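You operate a simulated robot arm through the tools that you are given. There is no shell and no other tool. Be economical: measure what you need, move in short steps, check, and stop when the job is done.

You are at the controls of a simulated robot arm. One attempt, no reset.

Task
Zero the press counter, then cap the pipe in the slider.
Fine: the yellow button zeroes it, once; slider in, one stroke, so that the display ends at 1 pcs; draw the slider out, stand the pipe on the black tray, leave the press on. Set down upright: what you pick out.

It is judged by the outcome, as a careful person would: the job done as asked, and still so three seconds after it is handed in. It fails if anything else is knocked over, pushed out of place, dropped, spilled or broken. Lids that push on must go on centred and level and be pressed home; caps that screw on are set level and turned clockwise until they are tight.

Robot
A 6-joint arm with a two-finger parallel gripper, fixed in place. Base frame: the origin is at the foot of the arm, x ahead of it, y to its left, z up; the work surface is at about z = 0.8. Lengths are in m, angles in rad, forces in N, time in s.
With the tool pointing down near the work surface it reaches from about 0.26 to 0.68 m from the base axis. Its first joint turns from -1.152 to 1.152 rad. Payload 2.9 kg.
Tool frame: the origin (TCP) lies between the finger pads and is the grasp point; the fingertips stand 0.03 m ahead of it; z points along the fingers, y is the line along which they close. The gripper opens to 0.11 m. The fingers are 0.02 m wide and 0.01 m thick; the gripper's body (0.048 by 0.112 m) begins 0.055 m behind the TCP.
Orientation is that of the tool frame in the base frame, as a unit quaternion [x, y, z, w]. With the fingers straight down and closing along the base's y, the tool's x points along the base's -x, its y along +y and its z along -z.

Tools
- The arm moves only by the tool arm_command. Its argument "steps" is a list of rows, each an object of numbers (a shift or turn left out is 0, a gripper value left out holds the last): "x", "y", "z": the shift along the base's x, y, z in units of 50 mm (1.0 is 50 mm); "ax", "ay", "az": the turn, a rotation vector about the base's x, y, z in units of 4 degrees (1.0 is 4 degrees). In form: [{"x": .., "y": .., "z": .., "ax": .., "ay": .., "az": ..}, ...]. A call has 1 to 8 rows; each row shifts and turns the commanded pose from where the row before left it. "claw" is the finger opening in m, from 0 to 0.11, set as the call begins (left out, the last holds). A call with a number of a shift or a turn outside -1 to 1 is refused whole. A row lasts 0.2 s, in which the tool goes at most 0.05 m and 0.15 rad; a call with a longer step from one row to the next is refused whole, and so is a gripper value outside its range. A pose out of reach is approached as far as the arm can. The call stops where the force on the tool passes 50 N (or 10 N more than at its start, if that is more) or the arm is blocked; 0.2 s more then pass. The fingers move at their own pace (about 0.108 m/s each) and stop on an object; they squeeze with about 29 N. The grip force told is the motor's: it shows also when the fingers shut on nothing. Time passes only in rows, and 0.2 s behind the last, so rows that do not move let the fingers close. The reply holds the time, the measured pose of the TCP, the force on the tool along the base axes, the opening and the grip force, in the units named above and with some noise, with the torque about the TCP (base axes, N m) and any sound that the robot's microphone picked up, and new pictures: "pictures" is both (left out), scene, wrist or none.
- Cameras (640 x 400 px; columns grow to the right, rows downward): "scene" is fixed at [0.0466, 0.4156, 1.3861]; the picture's right is [-0.96, -0.29, 0.00], its down [-0.15, 0.52, -0.84] and it looks along [0.24, -0.81, -0.54] (base axes); focal length 303 px, centre (320, 200). "wrist" rides on the gripper at [0.072, 0.017, -0.103] in the tool frame; the picture's right is [-0.23, 0.97, 0.00], its down [-0.76, -0.18, -0.62] and it looks along [-0.61, -0.14, 0.78] (tool axes); focal length 222 px, centre (320, 200). There is no depth. A picture from a camera that has moved, and an enlarged one, comes with that camera's place and axes in the base frame and with its lens.
- close_up(camera, box): a new picture of the part [left, top, right, bottom] of that camera's present view, enlarged. The clock stands still meanwhile.
- finish_job(): hands the job in; it is judged then, once.

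Go step by step. Nothing tells you positions but the pictures and the camera data: compare them with the known pose of the tool, close in by small moves and look again before you grip or let go. The budget is 120 turns and 200 pictures, counting those below and the enlarged ones. Unless the task says otherwise, let go and move clear before handing in, and close with one line.

The tools are called as a command line: name --argument value ..., lists and objects as JSON in quotes. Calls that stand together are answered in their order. arm_command: Moves the arm, as the interface text tells. Its arguments: {"type":"object","properties":{"steps":{"type":"array","items":{"type":"object","properties":{"x":{"type":"number"},"y":{"type":"number"},"z":{"type":"number"},"ax":{"type":"number"},"ay":{"type":"number"},"az":{"type":"number"}}}},"claw":{"type":"number"},"pictures":{"type":"string","enum":["both","scene","wrist","none"]}},"required":["steps"]} The other tools are called the same way: close_up (camera, box) takes an enlarged picture of a part of a camera's view; finish_job () hands the job in.

At the start:

```text
t: 0.0
ee_pos: [0.3766, -0.1772, 1.2216]
tool_rot: [0.0, 1.0, 0.0, 0.0]
ft_force: [0.3, -0.3, 0.6]
ft_torque: [-0.01, 0.0, -0.01]
opening: 0.1098
grasp_force: 0.0
```

scene: 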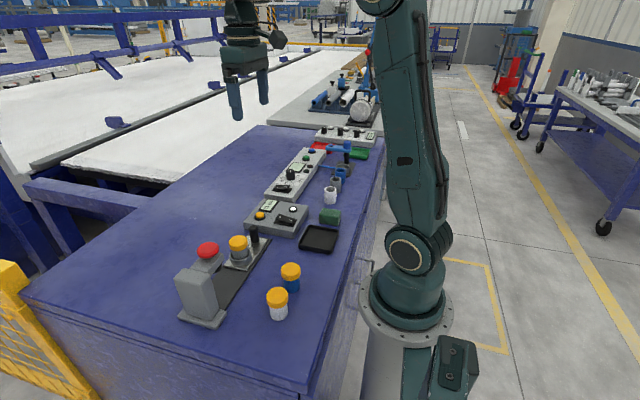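
wrist: 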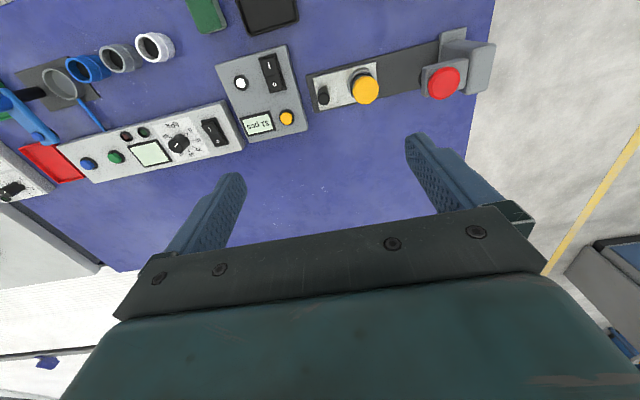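

I see a bench with a press (red head), a slider with a yellow-capped pipe, and a control box with a display and yellow button. I'll take close-ups first to understand them.

close_up --camera "scene" --box '[160, 180, 360, 330]'

close_up --camera "wrist" --box '[200, 0, 520, 160]'

close_up --camera "scene" --box '[240, 110, 400, 260]'

```text
2.67 times, centred on (260, 255) of scene
camera zoom: at [0.0466, 0.4156, 1.3861], right [-0.96, -0.29, 0.0], down [-0.15, 0.52, -0.84], along [0.24, -0.81, -0.54], focal length 808 px, centre (480, 53)
```

zoom: 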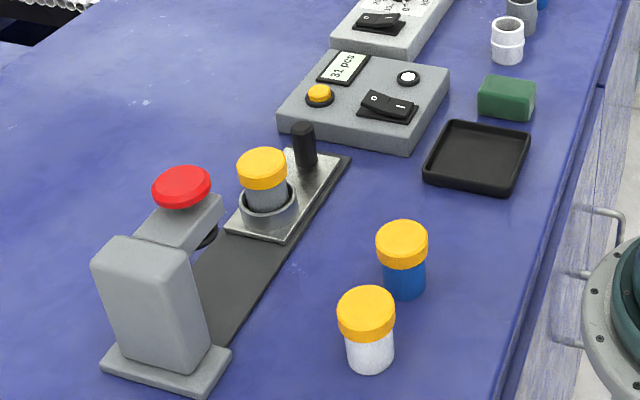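

```text
2.00 times, centred on (360, 80) of wrist
camera zoom: at [0.3047, -0.1597, 1.3247], right [0.23, 0.97, 0.0], down [0.76, -0.18, 0.62], along [0.61, -0.14, -0.78], focal length 444 px, centre (240, 440)
```

zoom: 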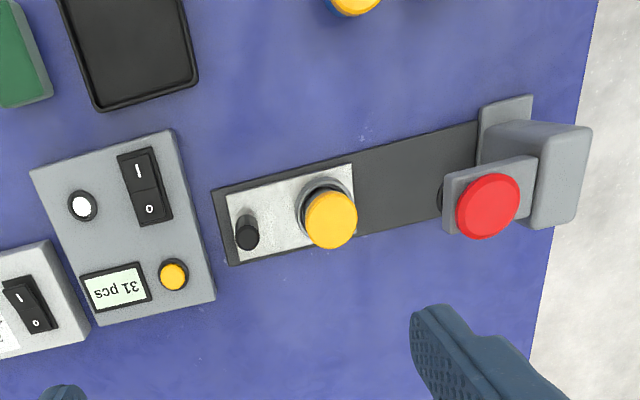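

```text
2.67 times, centred on (320, 185) of scene
camera zoom: at [0.0466, 0.4156, 1.3861], right [-0.96, -0.29, 0.0], down [-0.15, 0.52, -0.84], along [0.24, -0.81, -0.54], focal length 808 px, centre (320, 240)
```

zoom: 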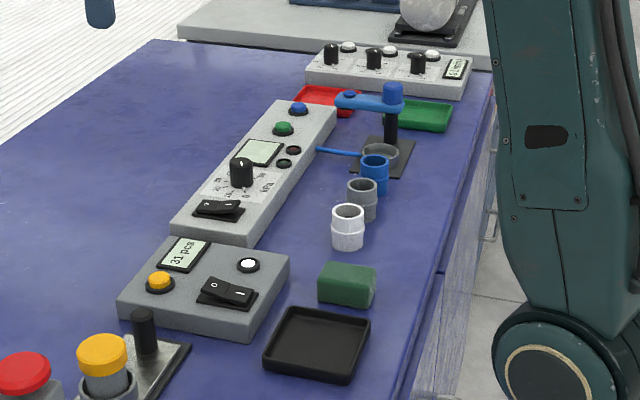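

The yellow button's top is near (0.443, -0.265, 0.843). The capped pipe is at (0.419, -0.099), the slider knob at (0.416, -0.178), and the red press head at (0.420, 0.011, 0.943). I'll close the gripper and move above the yellow button.

arm_command --steps '[{"x": 0.166, "y": -0.22, "z": -0.75}, {"x": 0.166, "y": -0.22, "z": -0.75}, {"x": 0.166, "y": -0.22, "z": -0.75}, {"x": 0.166, "y": -0.22, "z": -0.75}, {"x": 0.166, "y": -0.22, "z": -0.75}, {"x": 0.166, "y": -0.22, "z": -0.75}, {"x": 0.166, "y": -0.22, "z": -0.75}, {"x": 0.166, "y": -0.22, "z": -0.75}]' --claw 0

```text
t: 1.8
ee_pos: [0.4429, -0.2659, 0.9218]
tool_rot: [0.0, 1.0, 0.0, 0.0]
ft_force: [-0.2, -0.8, 0.1]
ft_torque: [0.02, 0.0, -0.01]
opening: 0.0
grasp_force: 28.6
camera wrist: at [0.3715, -0.2486, 1.0244], right [0.23, 0.97, 0.0], down [0.76, -0.18, 0.62], along [0.61, -0.14, -0.78], focal length 222 px, centre (320, 200)
```

scene: 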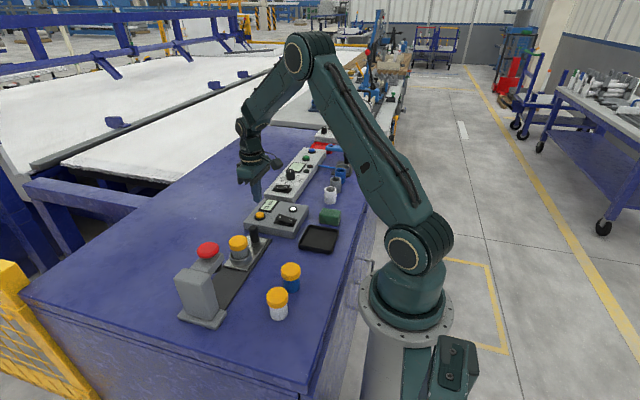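
wrist: 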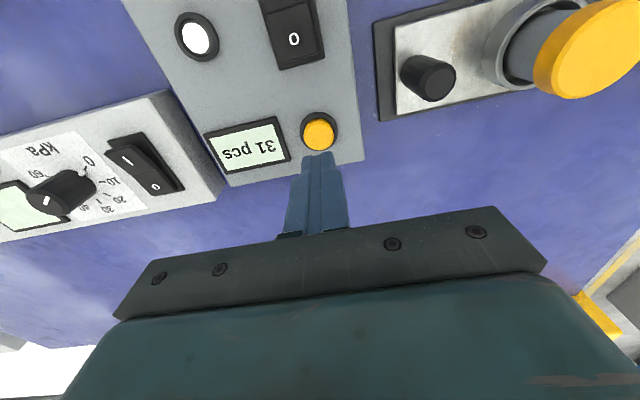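

The button sits directly below the fingertips. I'll come down close to it, then press slowly.

arm_command --steps '[{"z": -0.4}, {"z": -0.4}, {"z": -0.06}, {"z": -0.04}, {"z": -0.04}]' --pictures "wrist"

```text
t: 3.0
ee_pos: [0.4425, -0.2661, 0.8747]
tool_rot: [0.0, 1.0, 0.0, -0.001]
ft_force: [0.3, -0.7, -0.7]
ft_torque: [-0.02, -0.02, 0.0]
opening: 0.0
grasp_force: 29.2
camera wrist: at [0.3712, -0.2481, 0.9773], right [0.23, 0.97, 0.0], down [0.76, -0.18, 0.62], along [0.61, -0.14, -0.78], focal length 222 px, centre (320, 200)
```

wrist: 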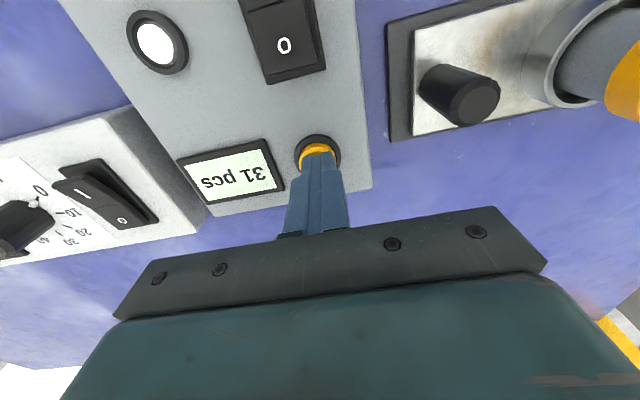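

arm_command --steps '[{"z": -0.04}, {"z": -0.03}, {"z": -0.03}]' --pictures "wrist"

```text
t: 3.8
ee_pos: [0.4434, -0.2662, 0.8698]
tool_rot: [0.0, 1.0, 0.0, 0.0]
ft_force: [0.0, 0.0, 2.3]
ft_torque: [-0.01, 0.03, 0.04]
opening: 0.0
grasp_force: 29.1
heard: click
camera wrist: at [0.3712, -0.248, 0.9729], right [0.23, 0.97, 0.0], down [0.76, -0.18, 0.62], along [0.61, -0.14, -0.78], focal length 222 px, centre (320, 200)
```

wrist: 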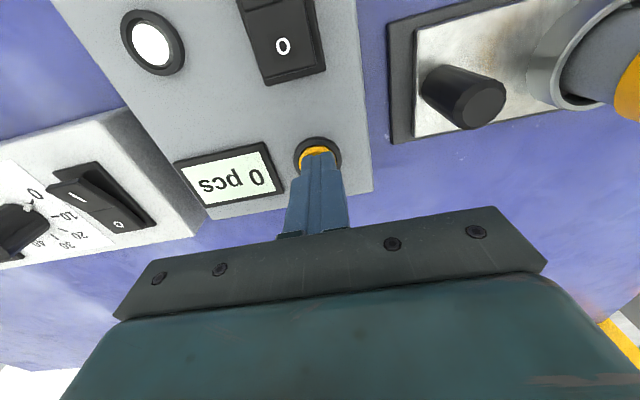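

The display reads 0 pcs. I'll lift, then turn the gripper 90° so the fingers close along x, clear of the press, while moving above the slider knob.

arm_command --steps '[{"z": 0.6}, {"z": 0.8}, {"z": 0.6, "az": 1}, {"x": -0.1, "y": 0.3, "az": 1}, {"x": -0.1, "y": 0.3, "az": 1}, {"x": -0.1, "y": 0.3, "az": 1}, {"x": -0.1, "y": 0.3, "az": 1}, {"x": -0.1, "y": 0.3, "az": 1}]' --pictures "none" --claw 0.06

arm_command --steps '[{"az": 1, "y": 0.24}, {"az": 1}, {"az": 1}, {"az": 1}, {"az": 1}, {"az": 1}, {"az": 1}, {"az": 1}]' --pictures "none"

arm_command --steps '[{"az": 1}, {"az": 1}, {"az": 1}, {"az": 1}, {"az": 1}, {"az": 1}, {"az": 1}, {"az": 1}]'

```text
t: 5.6
ee_pos: [0.4171, -0.191, 0.9681]
tool_rot: [-0.209, 0.978, 0.001, 0.0]
ft_force: [0.5, 0.0, 0.5]
ft_torque: [-0.05, -0.02, -0.01]
opening: 0.0598
grasp_force: 0.0
```

```text
t: 7.4
ee_pos: [0.4172, -0.1776, 0.9688]
tool_rot: [-0.47, 0.883, 0.0, 0.001]
ft_force: [0.6, 1.6, 0.6]
ft_torque: [-0.01, 0.01, 0.0]
opening: 0.0599
grasp_force: 0.1
```

```text
t: 9.2
ee_pos: [0.4191, -0.1789, 0.9691]
tool_rot: [-0.695, 0.719, 0.0, 0.0]
ft_force: [0.0, 0.6, 0.5]
ft_torque: [-0.01, -0.02, -0.02]
opening: 0.06
grasp_force: 0.0
camera wrist: at [0.3992, -0.2495, 1.0729], right [-0.97, 0.26, 0.0], down [0.2, 0.76, 0.62], along [0.16, 0.6, -0.78], focal length 222 px, centre (320, 200)
```

scene: 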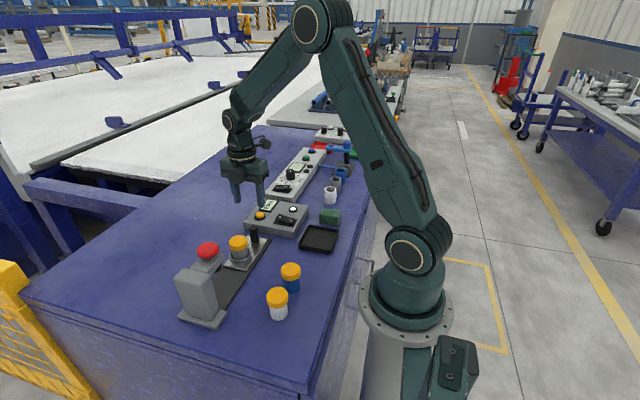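
wrist: 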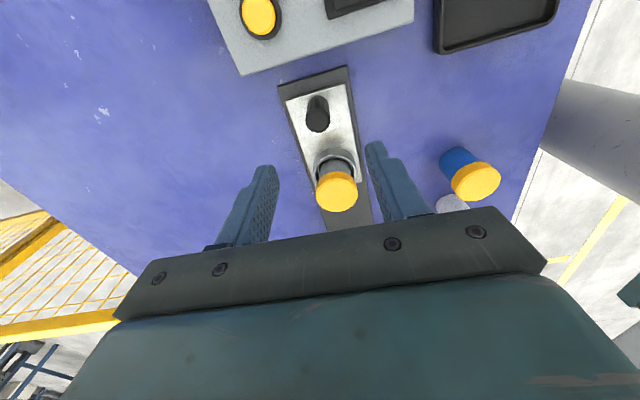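

The gripper is turned. I'll zoom in to place the knob and pipe more precisely.

close_up --camera "wrist" --box '[240, 50, 400, 230]'

close_up --camera "scene" --box '[170, 180, 330, 330]'

```text
2.22 times, centred on (320, 140) of wrist
camera zoom: at [0.3992, -0.2495, 1.0729], right [-0.97, 0.26, 0.0], down [0.2, 0.76, 0.62], along [0.16, 0.6, -0.78], focal length 494 px, centre (320, 333)
```

zoom: 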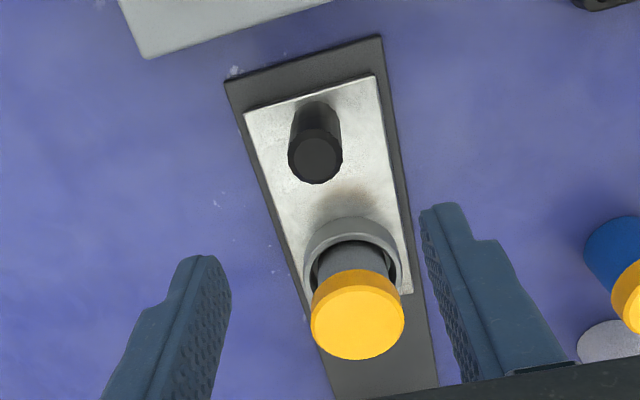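

```text
2.67 times, centred on (250, 255) of scene
camera zoom: at [0.0466, 0.4156, 1.3861], right [-0.96, -0.29, 0.0], down [-0.15, 0.52, -0.84], along [0.24, -0.81, -0.54], focal length 808 px, centre (507, 53)
```

zoom: 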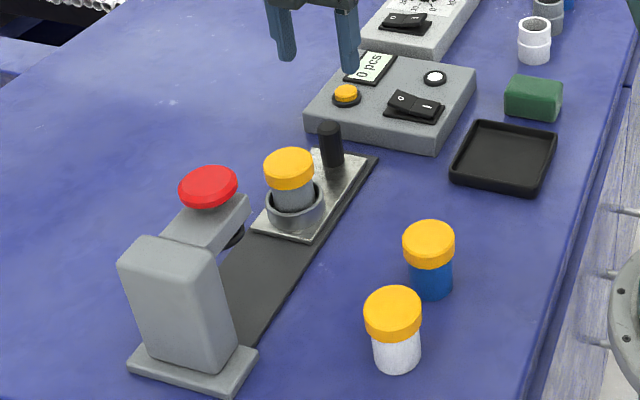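

The knob is at about (0.419, -0.181), 22 mm across with its top near z 0.865, and the track runs along y. I'll lower over it and grip it.

arm_command --steps '[{"y": -0.04, "z": -0.6, "az": 0.5}, {"z": -0.6}, {"z": -0.6}, {"z": -0.48}]'

```text
t: 10.2
ee_pos: [0.4183, -0.1803, 0.8554]
tool_rot: [0.707, -0.707, 0.0, 0.0]
ft_force: [-0.1, -0.4, 0.2]
ft_torque: [-0.02, 0.01, -0.01]
opening: 0.0599
grasp_force: 0.1
camera wrist: at [0.4017, -0.2521, 0.9584], right [-0.97, 0.23, 0.0], down [0.18, 0.76, 0.62], along [0.14, 0.61, -0.78], focal length 222 px, centre (320, 200)
```

scene: 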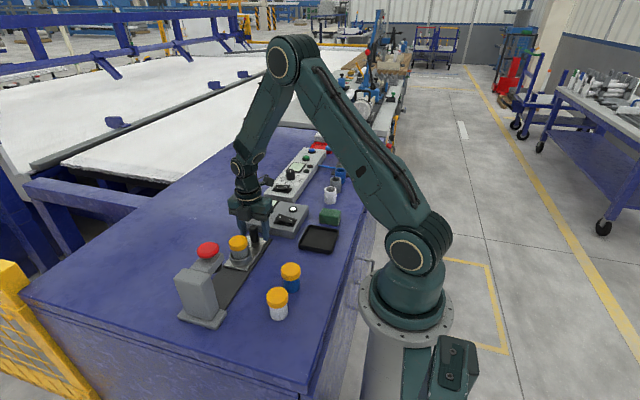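
wrist: 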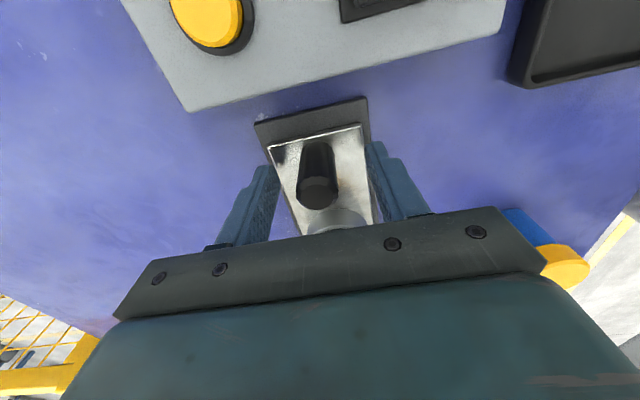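

arm_command --steps '[{}, {}, {}]' --claw 0.01

```text
t: 11.0
ee_pos: [0.4203, -0.1817, 0.8556]
tool_rot: [0.708, -0.707, 0.001, 0.0]
ft_force: [19.7, -2.1, -12.1]
ft_torque: [-0.14, 0.65, 0.03]
opening: 0.0239
grasp_force: 44.8
camera wrist: at [0.4032, -0.2521, 0.9585], right [-0.97, 0.23, 0.0], down [0.17, 0.76, 0.62], along [0.14, 0.61, -0.78], focal length 222 px, centre (320, 200)
```

scene: 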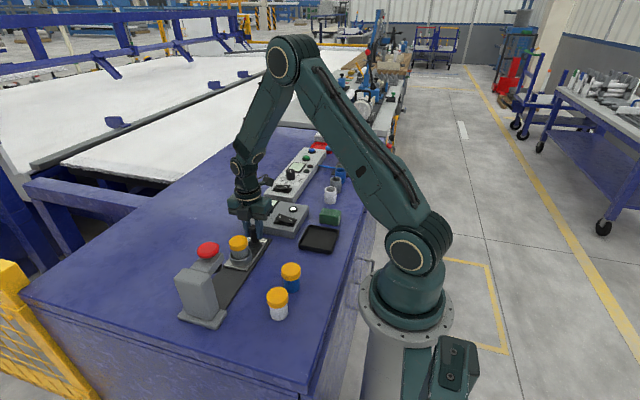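
wrist: 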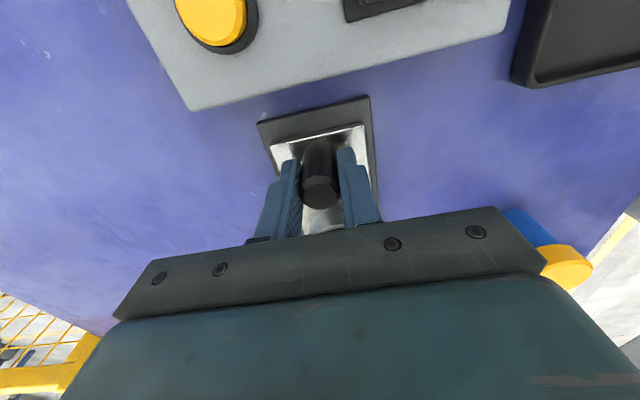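

The knob is gripped with a small side load. I'll shift +x slightly to relieve it, then push the slider in gently.

arm_command --steps '[{"x": 0.04}, {"y": 0.1}, {"y": 0.16}, {"y": 0.16}, {"y": 0.16}, {"y": 0.16}]' --pictures "scene"

```text
t: 12.4
ee_pos: [0.4199, -0.1426, 0.8558]
tool_rot: [0.707, -0.707, 0.0, 0.0]
ft_force: [3.4, 0.4, -0.3]
ft_torque: [-0.56, -0.61, -0.18]
opening: 0.0239
grasp_force: 45.0
```

scene: 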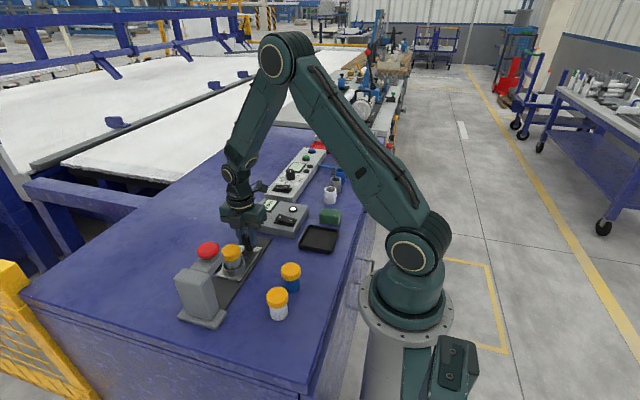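

The slider moves with the knob. I'll keep going slowly.

arm_command --steps '[{"y": 0.16}, {"y": 0.16}, {"y": 0.16}, {"y": 0.16}, {"y": 0.16}, {"y": 0.16}, {"y": 0.16}]'

close_up --camera "scene" --box '[170, 180, 330, 330]'

```text
t: 14.0
ee_pos: [0.4196, -0.0872, 0.8549]
tool_rot: [-0.707, 0.707, 0.0, 0.0]
ft_force: [-5.1, 0.3, 3.4]
ft_torque: [-0.43, -0.65, -0.16]
opening: 0.0237
grasp_force: 44.9
camera wrist: at [0.4036, -0.1589, 0.9586], right [-0.97, 0.23, 0.0], down [0.18, 0.76, 0.62], along [0.14, 0.61, -0.78], focal length 222 px, centre (320, 200)
```

scene: 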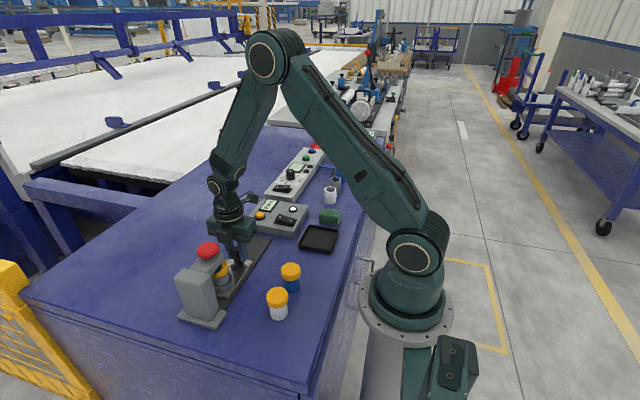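
wrist: 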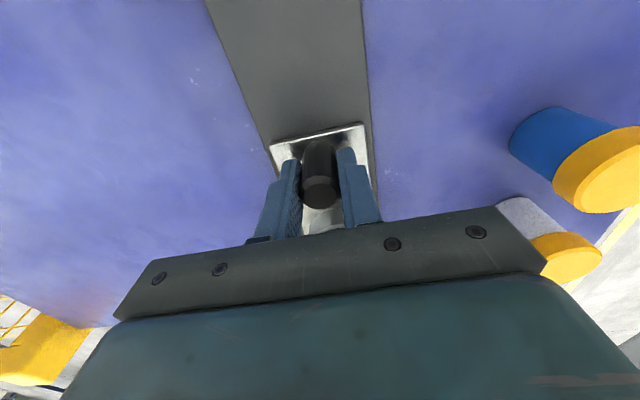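

```text
2.67 times, centred on (250, 255) of scene
camera zoom: at [0.0464, 0.4156, 1.3861], right [-0.96, -0.29, 0.0], down [-0.15, 0.52, -0.84], along [0.24, -0.81, -0.54], focal length 808 px, centre (507, 53)
```

zoom: 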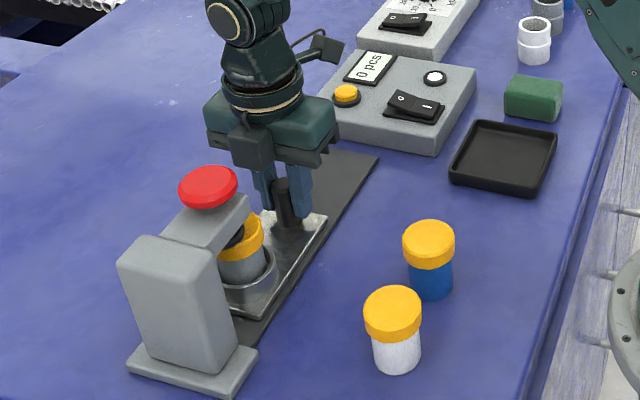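

The cap passes under the ram cleanly. I'll push on to the stop in small steps.

arm_command --steps '[{"y": 0.1}, {"y": 0.08}, {"y": 0.06}, {"y": 0.06}, {"y": 0.06}]' --pictures "none"

close_up --camera "scene" --box '[170, 180, 330, 330]'

```text
t: 15.2
ee_pos: [0.4205, -0.0697, 0.8558]
tool_rot: [-0.707, 0.707, 0.0, -0.001]
ft_force: [-3.2, -7.8, 9.3]
ft_torque: [1.16, 0.74, 0.08]
opening: 0.0236
grasp_force: 45.3
```

```text
2.67 times, centred on (250, 255) of scene
camera zoom: at [0.0465, 0.4154, 1.3862], right [-0.96, -0.29, 0.0], down [-0.15, 0.52, -0.84], along [0.24, -0.81, -0.54], focal length 808 px, centre (507, 53)
```

zoom: 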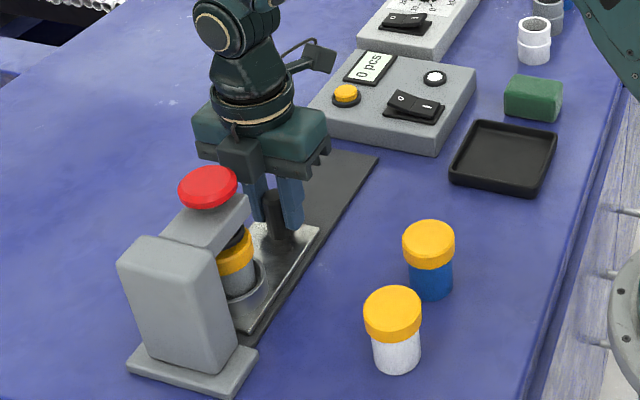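

The slider seems to be reaching its stop, so I'll nudge a little further to confirm it.

arm_command --steps '[{"y": 0.04}, {"y": 0.04}, {}]' --pictures "none"

```text
t: 16.0
ee_pos: [0.4203, -0.0693, 0.8552]
tool_rot: [-0.704, 0.711, -0.004, -0.004]
ft_force: [1.5, -34.1, -0.7]
ft_torque: [0.06, 0.72, -0.03]
opening: 0.0236
grasp_force: 45.1
```

The slider is at its stop (y = -0.069, 34 N). I'll relax the load, release and lift clear.

arm_command --steps '[{"y": -0.07}, {}]' --pictures "none"

arm_command --steps '[{}, {}, {"z": 0.3}, {"z": 0.8}, {"z": 0.9}, {"z": 0.9}]' --claw 0.05 --pictures "none"

close_up --camera "scene" --box '[170, 180, 330, 330]'

close_up --camera "wrist" --box '[220, 40, 440, 240]'

```text
t: 16.6
ee_pos: [0.4207, -0.0701, 0.8559]
tool_rot: [-0.707, 0.708, -0.001, -0.002]
ft_force: [-0.5, -15.5, -5.4]
ft_torque: [-1.4, -0.83, -0.06]
opening: 0.0235
grasp_force: 45.7
```

```text
t: 18.0
ee_pos: [0.4209, -0.0687, 1.0015]
tool_rot: [-0.707, 0.707, 0.0, 0.0]
ft_force: [0.3, -0.4, -0.4]
ft_torque: [0.01, -0.01, -0.02]
opening: 0.0501
grasp_force: 0.0
```

```text
2.67 times, centred on (250, 255) of scene
camera zoom: at [0.0466, 0.4156, 1.3861], right [-0.96, -0.29, 0.0], down [-0.15, 0.52, -0.84], along [0.24, -0.81, -0.54], focal length 808 px, centre (507, 53)
```

zoom: 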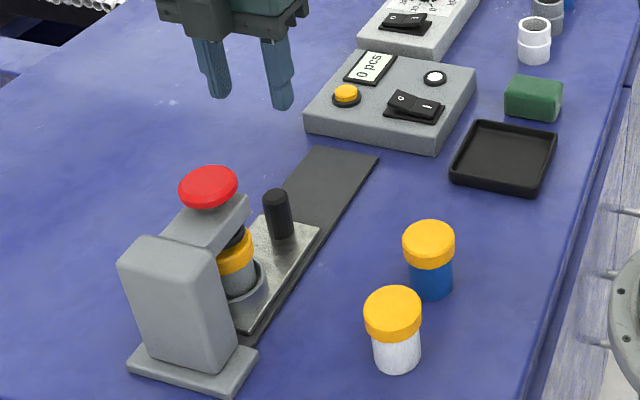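

```text
2.00 times, centred on (330, 140) of wrist
camera zoom: at [0.4045, -0.1407, 1.1042], right [-0.97, 0.23, 0.0], down [0.18, 0.76, 0.62], along [0.14, 0.61, -0.78], focal length 444 px, centre (300, 320)
```

zoom: 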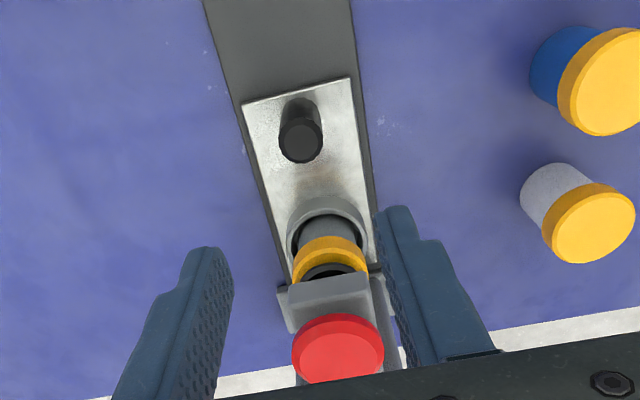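

The slider is home, with the red press head above the pipe at about (0.419, 0.008, 0.943). I'll close the gripper and move above it.

arm_command --steps '[{"z": 0.3}, {"z": 0.1}, {"y": 0.4}, {"y": 0.4}, {"y": 0.4}, {"y": 0.35}, {}]' --claw 0

close_up --camera "scene" --box '[140, 160, 300, 310]'

```text
t: 19.6
ee_pos: [0.4205, 0.0088, 1.0197]
tool_rot: [-0.707, 0.707, -0.002, 0.001]
ft_force: [-1.0, 0.2, 0.6]
ft_torque: [-0.04, 0.01, 0.02]
opening: 0.0002
grasp_force: 28.5
camera wrist: at [0.404, -0.0628, 1.1234], right [-0.97, 0.23, 0.0], down [0.18, 0.76, 0.62], along [0.14, 0.61, -0.78], focal length 222 px, centre (320, 200)
```

scene: 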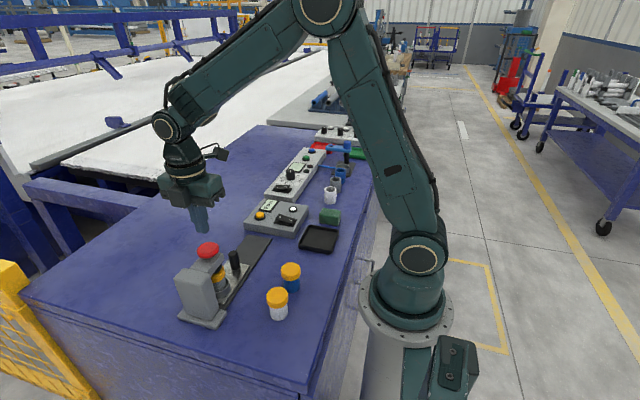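
wrist: 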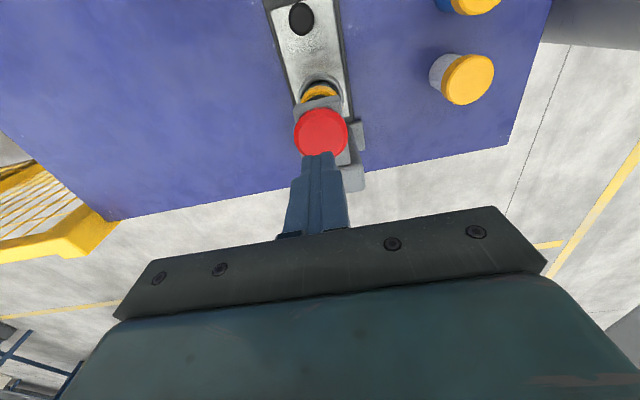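

```text
2.67 times, centred on (220, 235) of scene
camera zoom: at [0.0466, 0.4156, 1.3861], right [-0.96, -0.29, 0.0], down [-0.15, 0.52, -0.84], along [0.24, -0.81, -0.54], focal length 808 px, centre (587, 107)
```

zoom: 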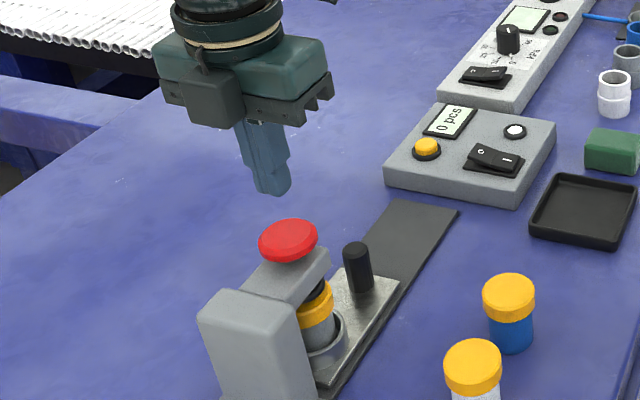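

The fingertips are centred over the red head. I'll descend to contact and press carefully.

arm_command --steps '[{"z": -0.4}, {"z": -0.36}, {"z": -0.1}, {"z": -0.1}, {"z": -0.1}]' --pictures "none"

close_up --camera "scene" --box '[140, 160, 300, 310]'

```text
t: 20.8
ee_pos: [0.421, 0.0086, 0.9677]
tool_rot: [-0.707, 0.707, 0.0, 0.0]
ft_force: [-2.9, 1.7, 4.9]
ft_torque: [0.03, 0.1, -0.02]
opening: 0.0
grasp_force: 29.1
```

```text
2.67 times, centred on (220, 235) of scene
camera zoom: at [0.0465, 0.4156, 1.3861], right [-0.96, -0.29, 0.0], down [-0.15, 0.52, -0.84], along [0.24, -0.81, -0.54], focal length 808 px, centre (587, 107)
```

zoom: 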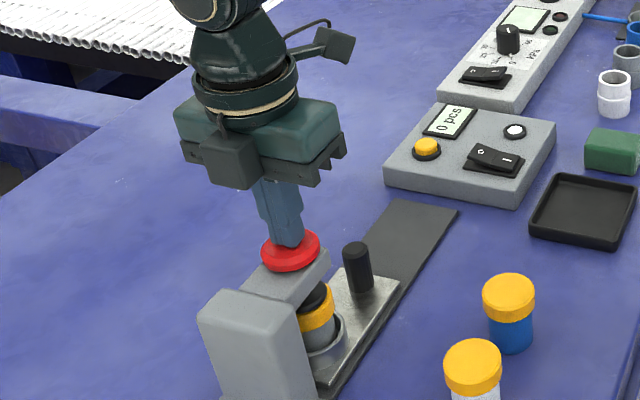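

The head is in contact and sinking under about 5 N. I'll carry on with the stroke.

arm_command --steps '[{"z": -0.06}, {"z": -0.06}, {"z": -0.06}, {"z": -0.06}]' --pictures "none"

close_up --camera "scene" --box '[140, 160, 300, 310]'

```text
t: 21.7
ee_pos: [0.42, 0.0073, 0.9626]
tool_rot: [0.707, -0.707, 0.001, -0.002]
ft_force: [-8.2, -0.3, 14.6]
ft_torque: [0.0, 0.27, 0.02]
opening: 0.0
grasp_force: 29.5
heard: click
stopped in row 4: the force on the tool passed its limit at 58 N (the readings are from after the stop); the commanded pose is now the measured one
```

```text
2.67 times, centred on (220, 235) of scene
camera zoom: at [0.0462, 0.4156, 1.3861], right [-0.96, -0.29, 0.0], down [-0.15, 0.52, -0.84], along [0.24, -0.81, -0.54], focal length 808 px, centre (587, 107)
```

zoom: 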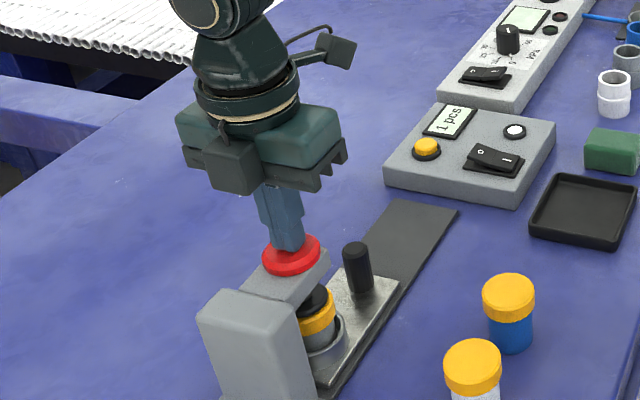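

The display reads 1 pcs and the ram has pressed the cap down. I'll lift off and move back above the knob.

arm_command --steps '[{"z": 0.4}, {"z": 0.7}, {"y": -0.4}, {"y": -0.4}, {"y": -0.4}, {"y": -0.35}, {}]' --pictures "none"

arm_command --steps '[{}, {}]' --claw 0.06 --pictures "none"

close_up --camera "scene" --box '[170, 180, 330, 330]'

close_up --camera "wrist" --box '[220, 40, 440, 240]'

```text
t: 23.3
ee_pos: [0.4218, -0.0702, 1.016]
tool_rot: [0.707, -0.707, 0.001, -0.002]
ft_force: [-0.4, 0.2, -0.5]
ft_torque: [-0.01, -0.02, 0.01]
opening: 0.0001
grasp_force: 28.5
```

```text
t: 23.9
ee_pos: [0.4203, -0.0681, 1.0173]
tool_rot: [0.707, -0.707, 0.001, -0.002]
ft_force: [-0.7, -0.2, 0.9]
ft_torque: [0.01, -0.03, 0.01]
opening: 0.0602
grasp_force: 0.1
```

```text
2.67 times, centred on (250, 255) of scene
camera zoom: at [0.0466, 0.4156, 1.3861], right [-0.96, -0.29, 0.0], down [-0.15, 0.52, -0.84], along [0.24, -0.81, -0.54], focal length 808 px, centre (507, 53)
```

zoom: 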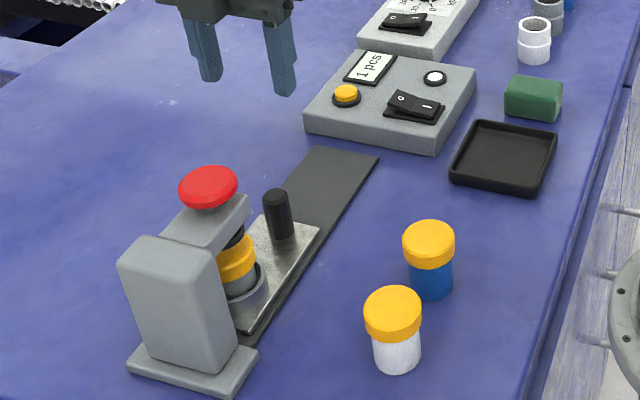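

```text
2.00 times, centred on (330, 140) of wrist
camera zoom: at [0.404, -0.1407, 1.1203], right [-0.97, 0.23, 0.0], down [0.18, 0.76, 0.62], along [0.14, 0.61, -0.78], focal length 444 px, centre (300, 320)
```

zoom: 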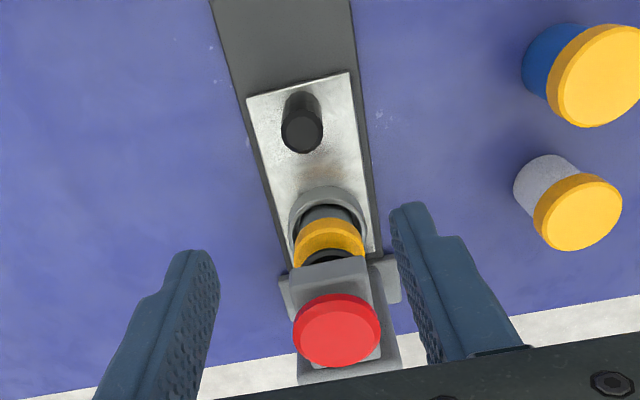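

The press has retracted and the knob is directly below. I'll lower and grip it.

arm_command --steps '[{"z": -0.8}, {"z": -0.8}, {"z": -0.8}, {"z": -0.5}, {"z": -0.3}]' --pictures "wrist"

arm_command --steps '[{}, {}, {}]' --claw 0.01 --pictures "wrist"

```text
t: 25.1
ee_pos: [0.4202, -0.0683, 0.8561]
tool_rot: [0.708, -0.706, 0.001, -0.001]
ft_force: [-0.6, -0.2, 0.0]
ft_torque: [-0.02, 0.01, -0.01]
opening: 0.0599
grasp_force: 0.0
camera wrist: at [0.4043, -0.1403, 0.9591], right [-0.97, 0.23, 0.0], down [0.18, 0.76, 0.62], along [0.14, 0.61, -0.78], focal length 222 px, centre (320, 200)
```

wrist: 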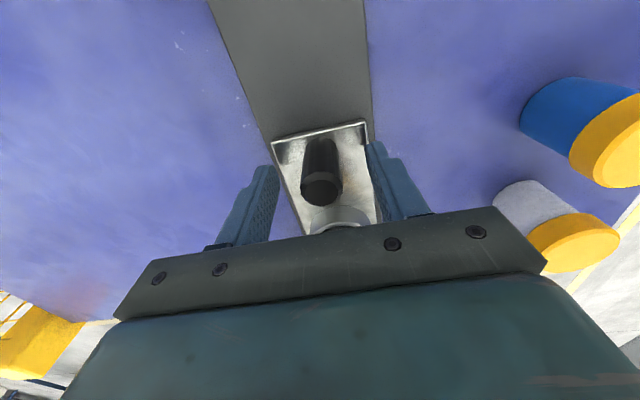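

```text
t: 25.9
ee_pos: [0.4197, -0.0683, 0.8566]
tool_rot: [0.707, -0.707, -0.001, -0.001]
ft_force: [-7.3, 0.0, -1.3]
ft_torque: [-0.27, 0.82, -0.02]
opening: 0.0238
grasp_force: 45.2
camera wrist: at [0.4035, -0.1403, 0.959], right [-0.97, 0.23, 0.0], down [0.18, 0.76, 0.62], along [0.14, 0.61, -0.78], focal length 222 px, centre (320, 200)
```

wrist: 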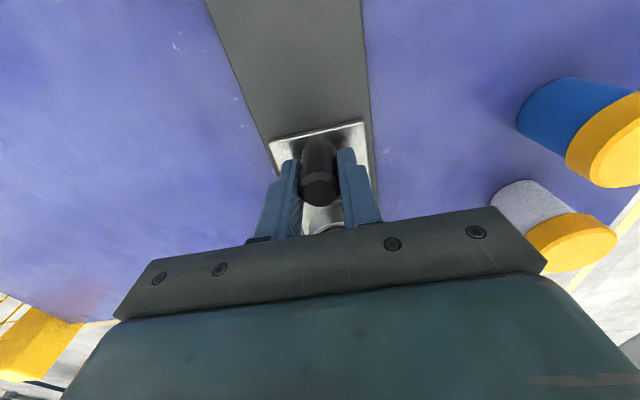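

Gripped. I'll draw the slider out gently by 112 mm in total.

arm_command --steps '[{"y": -0.1}, {"y": -0.16}, {"y": -0.16}, {"y": -0.16}, {"y": -0.16}, {"y": -0.16}, {"y": -0.16}, {"y": -0.16}]' --pictures "none"

arm_command --steps '[{"y": -0.16}, {"y": -0.16}, {"y": -0.16}, {"y": -0.16}, {"y": -0.16}, {"y": -0.12}, {"y": -0.06}, {}]' --pictures "scene"

```text
t: 27.7
ee_pos: [0.4209, -0.1304, 0.8559]
tool_rot: [-0.707, 0.707, 0.0, 0.001]
ft_force: [-8.2, -0.6, -19.2]
ft_torque: [0.39, 0.81, -0.04]
opening: 0.0237
grasp_force: 45.0
```

```text
t: 29.5
ee_pos: [0.421, -0.1795, 0.856]
tool_rot: [0.707, -0.707, 0.0, 0.001]
ft_force: [-9.9, 2.6, -22.9]
ft_torque: [-0.74, 0.64, -0.06]
opening: 0.0237
grasp_force: 44.7
```

scene: 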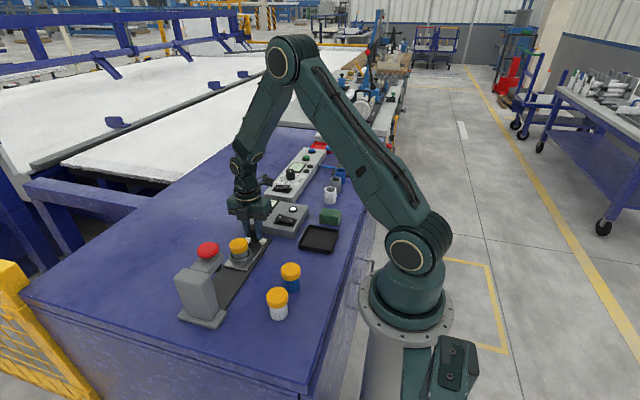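

Nearly out. I'll make a small pull to the outer stop.

arm_command --steps '[{"y": -0.04, "z": -0.02}, {"y": -0.04}, {}]' --pictures "none"

```text
t: 30.3
ee_pos: [0.4207, -0.18, 0.8559]
tool_rot: [0.71, -0.704, -0.003, -0.003]
ft_force: [-9.3, 34.0, 8.2]
ft_torque: [0.1, 0.82, -0.02]
opening: 0.0238
grasp_force: 45.2
```

At the outer stop. I'll relax, release and lift, then look at the pipe and the tray.

arm_command --steps '[{"y": 0.07}, {}]' --pictures "none"

arm_command --steps '[{}, {}, {"z": 0.3}, {"z": 0.8}, {"z": 0.9}, {"z": 0.9}, {"z": 0.5}]' --claw 0.08 --pictures "wrist"

close_up --camera "scene" --box '[210, 180, 350, 310]'

close_up --camera "wrist" --box '[220, 40, 440, 240]'

```text
t: 30.9
ee_pos: [0.4187, -0.1792, 0.856]
tool_rot: [-0.707, 0.707, 0.0, 0.001]
ft_force: [-8.7, 16.4, 4.5]
ft_torque: [1.42, 0.81, -0.1]
opening: 0.0238
grasp_force: 45.3
```

```text
t: 32.5
ee_pos: [0.4202, -0.1802, 1.0242]
tool_rot: [-0.707, 0.707, -0.001, 0.0]
ft_force: [-0.1, 0.4, 0.6]
ft_torque: [0.0, -0.01, -0.02]
opening: 0.08
grasp_force: 0.1
camera wrist: at [0.4039, -0.2515, 1.1279], right [-0.97, 0.23, 0.0], down [0.18, 0.76, 0.62], along [0.14, 0.61, -0.78], focal length 222 px, centre (320, 200)
```

wrist: 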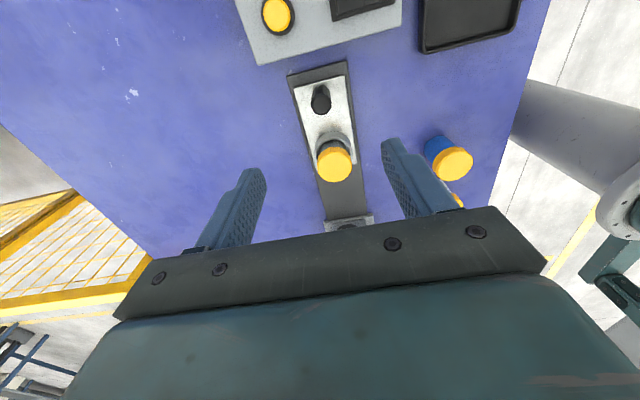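

```text
3.08 times, centred on (280, 245) of scene
camera zoom: at [0.0466, 0.4156, 1.3861], right [-0.96, -0.29, 0.0], down [-0.15, 0.52, -0.84], along [0.24, -0.81, -0.54], focal length 932 px, centre (443, 62)
```

zoom: 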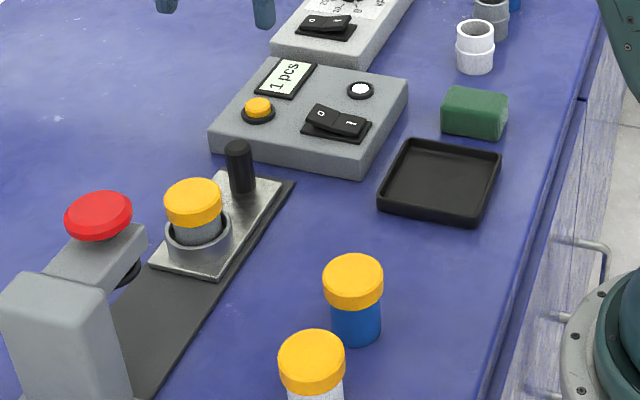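

```text
2.00 times, centred on (330, 140) of wrist
camera zoom: at [0.4039, -0.2515, 1.1279], right [-0.97, 0.23, 0.0], down [0.18, 0.76, 0.62], along [0.14, 0.61, -0.78], focal length 444 px, centre (300, 320)
```

zoom: 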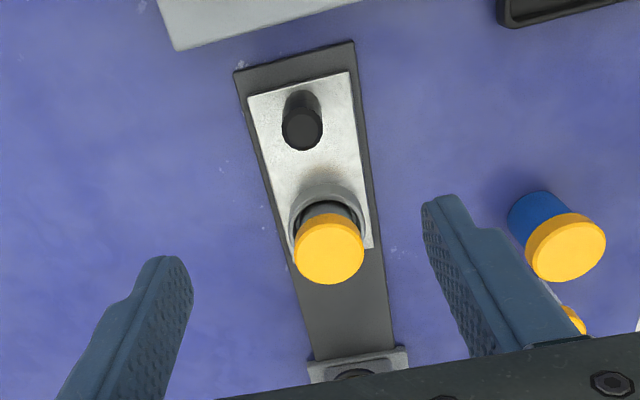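

The cap is now seated lower, with its top near (0.419, -0.099, 0.866). I'll move above it and check the cap and holder rim heights.

arm_command --steps '[{"y": 0.5, "z": -0.2}, {"y": 0.6, "z": -0.4}, {"y": 0.52, "z": -0.4}, {"z": -0.2}]' --pictures "wrist"

close_up --camera "scene" --box '[210, 220, 270, 280]'

```text
t: 33.5
ee_pos: [0.4198, -0.0983, 0.9649]
tool_rot: [0.707, -0.707, 0.001, -0.002]
ft_force: [0.5, 0.1, 0.4]
ft_torque: [-0.03, -0.02, -0.02]
opening: 0.08
grasp_force: 0.0
camera wrist: at [0.4036, -0.1697, 1.0679], right [-0.97, 0.23, 0.0], down [0.18, 0.76, 0.62], along [0.14, 0.61, -0.78], focal length 222 px, centre (320, 200)
```

wrist: 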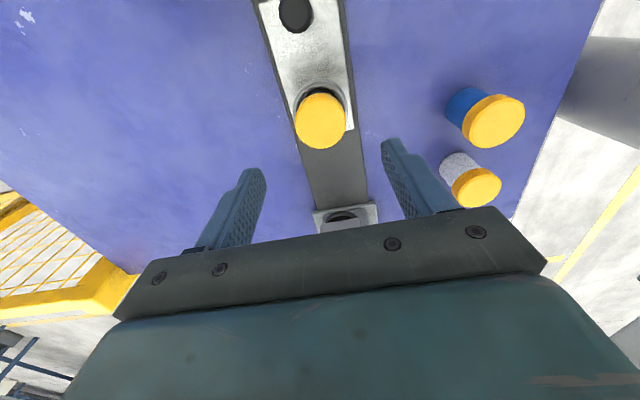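

```text
6.67 times, centred on (240, 250) of scene
camera zoom: at [0.0466, 0.4156, 1.3861], right [-0.96, -0.29, 0.0], down [-0.15, 0.52, -0.84], along [0.24, -0.81, -0.54], focal length 2019 px, centre (853, -133)
```

zoom: 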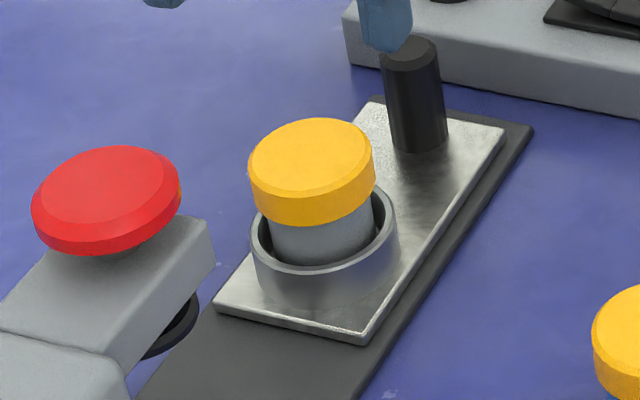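

The cap is about 48 mm across, spanning z 0.851 to 0.866, with the holder rim just below it. I'll lower until the tips just cover the cap's side, staying above the rim.

arm_command --steps '[{"y": -0.03, "x": -0.02, "z": -0.6}, {"z": -0.6}, {"z": -0.3}, {"z": -0.26}]' --pictures "wrist"

close_up --camera "scene" --box '[205, 205, 285, 285]'

```text
t: 34.5
ee_pos: [0.4201, -0.0994, 0.8774]
tool_rot: [0.708, -0.707, 0.001, -0.001]
ft_force: [0.7, -0.7, 0.2]
ft_torque: [0.01, 0.01, 0.01]
opening: 0.0803
grasp_force: 0.0
camera wrist: at [0.403, -0.1715, 0.9805], right [-0.97, 0.23, 0.0], down [0.18, 0.76, 0.62], along [0.14, 0.61, -0.78], focal length 222 px, centre (320, 200)
```

wrist: 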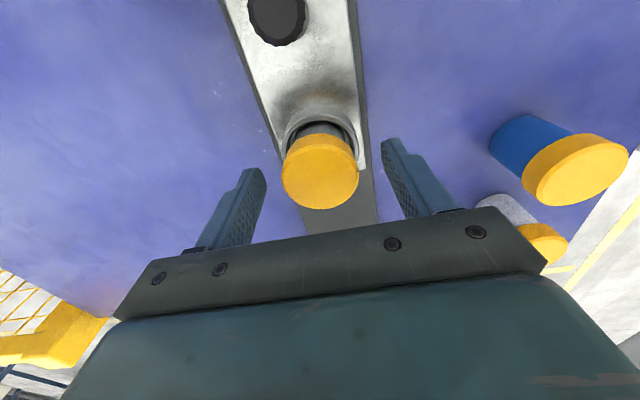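

```text
5.00 times, centred on (245, 245) of scene
camera zoom: at [0.0466, 0.4156, 1.3861], right [-0.96, -0.29, 0.0], down [-0.15, 0.52, -0.84], along [0.24, -0.81, -0.54], focal length 1514 px, centre (695, -25)
```

zoom: 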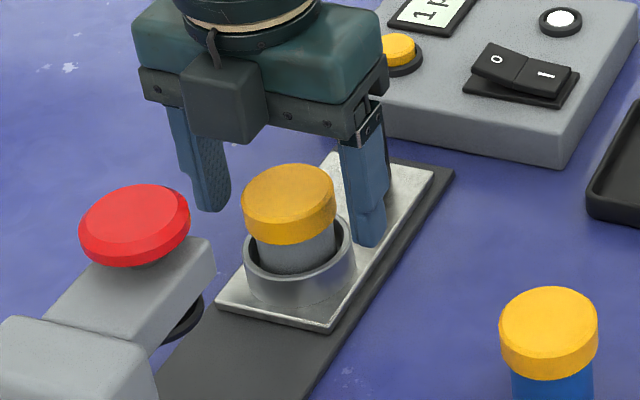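

Fingertips straddle the cap at the level of its lower edge, so I'll close on it.

arm_command --steps '[{}, {}, {}]' --claw 0.03 --pictures "none"

close_up --camera "scene" --box '[205, 205, 285, 285]'

```text
t: 35.3
ee_pos: [0.4208, -0.1, 0.8778]
tool_rot: [0.707, -0.707, 0.001, -0.001]
ft_force: [-0.5, -0.5, 0.7]
ft_torque: [-0.01, -0.01, 0.01]
opening: 0.0451
grasp_force: 29.0
```

```text
5.00 times, centred on (245, 245) of scene
camera zoom: at [0.0466, 0.4156, 1.3861], right [-0.96, -0.29, 0.0], down [-0.15, 0.52, -0.84], along [0.24, -0.81, -0.54], focal length 1514 px, centre (695, -25)
```

zoom: 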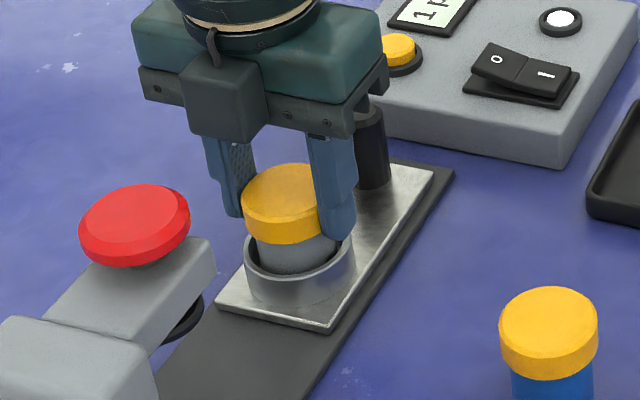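

Grip is on the cap (45 mm). I'll lift slowly and check that the pipe comes with it.

arm_command --steps '[{"z": 0.1}, {"z": 0.2}, {"z": 0.3}, {"z": 0.4}, {"z": 0.5}]' --pictures "none"

close_up --camera "scene" --box '[190, 140, 350, 270]'

```text
t: 36.5
ee_pos: [0.4188, -0.1012, 0.9523]
tool_rot: [-0.707, 0.707, -0.001, 0.002]
ft_force: [-0.7, 0.0, 0.0]
ft_torque: [0.03, 0.02, 0.0]
opening: 0.0454
grasp_force: 28.7
```

```text
3.08 times, centred on (270, 205) of scene
camera zoom: at [0.0466, 0.4156, 1.3861], right [-0.96, -0.29, 0.0], down [-0.15, 0.52, -0.84], along [0.24, -0.81, -0.54], focal length 932 px, centre (474, 185)
```

zoom: 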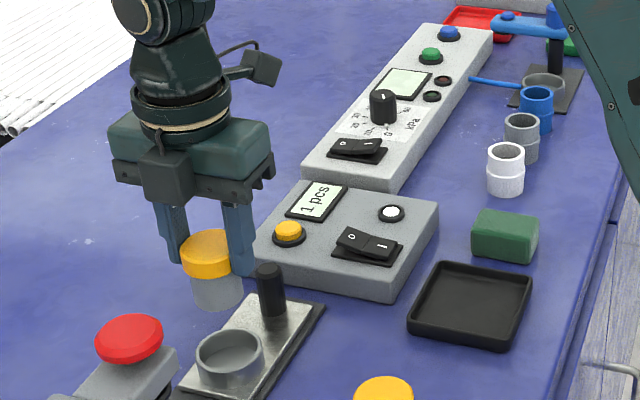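

The capped pipe came up in one piece. The tray's centre is near (0.249, -0.252), so I'll raise a little and carry the pipe over it.

arm_command --steps '[{"z": 0.5}, {"x": -0.4, "y": -0.35, "z": 0.1}, {"x": -0.5, "y": -0.44}, {"x": -0.5, "y": -0.44}, {"x": -0.5, "y": -0.44}, {"x": -0.5, "y": -0.44}, {"x": -0.5, "y": -0.44}, {"x": -0.5, "y": -0.45}]'

close_up --camera "scene" --box '[230, 130, 390, 280]'

```text
t: 38.3
ee_pos: [0.2493, -0.2495, 0.9833]
tool_rot: [-0.707, 0.707, -0.001, 0.001]
ft_force: [-1.0, -0.3, 0.4]
ft_torque: [0.0, 0.01, 0.0]
opening: 0.0457
grasp_force: 29.3
camera wrist: at [0.232, -0.3217, 1.0856], right [-0.97, 0.23, 0.0], down [0.17, 0.76, 0.62], along [0.14, 0.61, -0.78], focal length 222 px, centre (320, 200)
```

scene: 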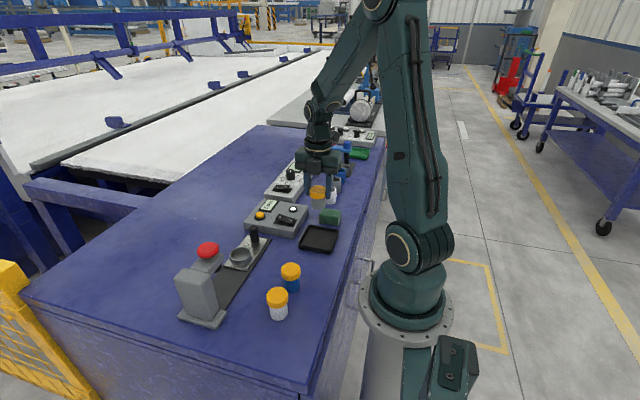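
wrist: 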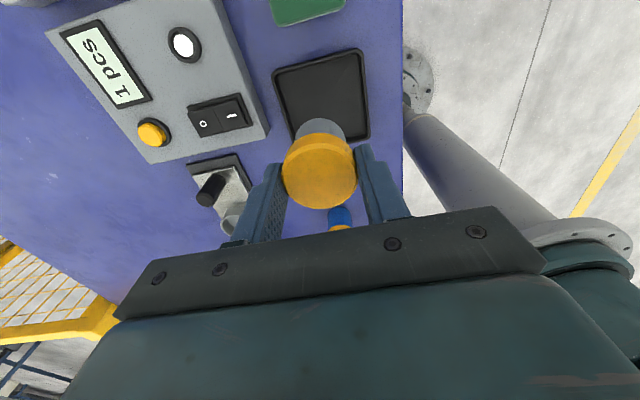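

```text
2.67 times, centred on (310, 205) of scene
camera zoom: at [0.0466, 0.4156, 1.3861], right [-0.96, -0.29, 0.0], down [-0.15, 0.52, -0.84], along [0.24, -0.81, -0.54], focal length 808 px, centre (347, 187)
```

zoom: 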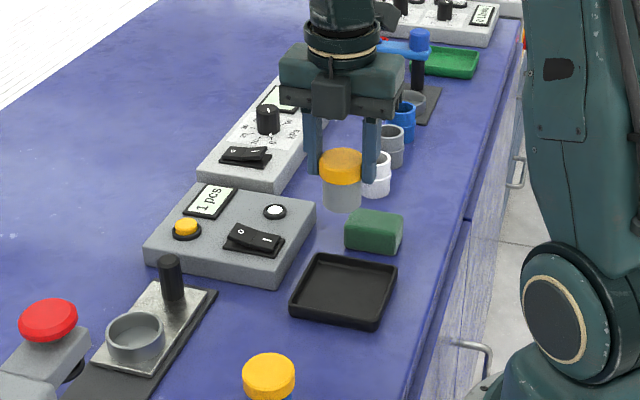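

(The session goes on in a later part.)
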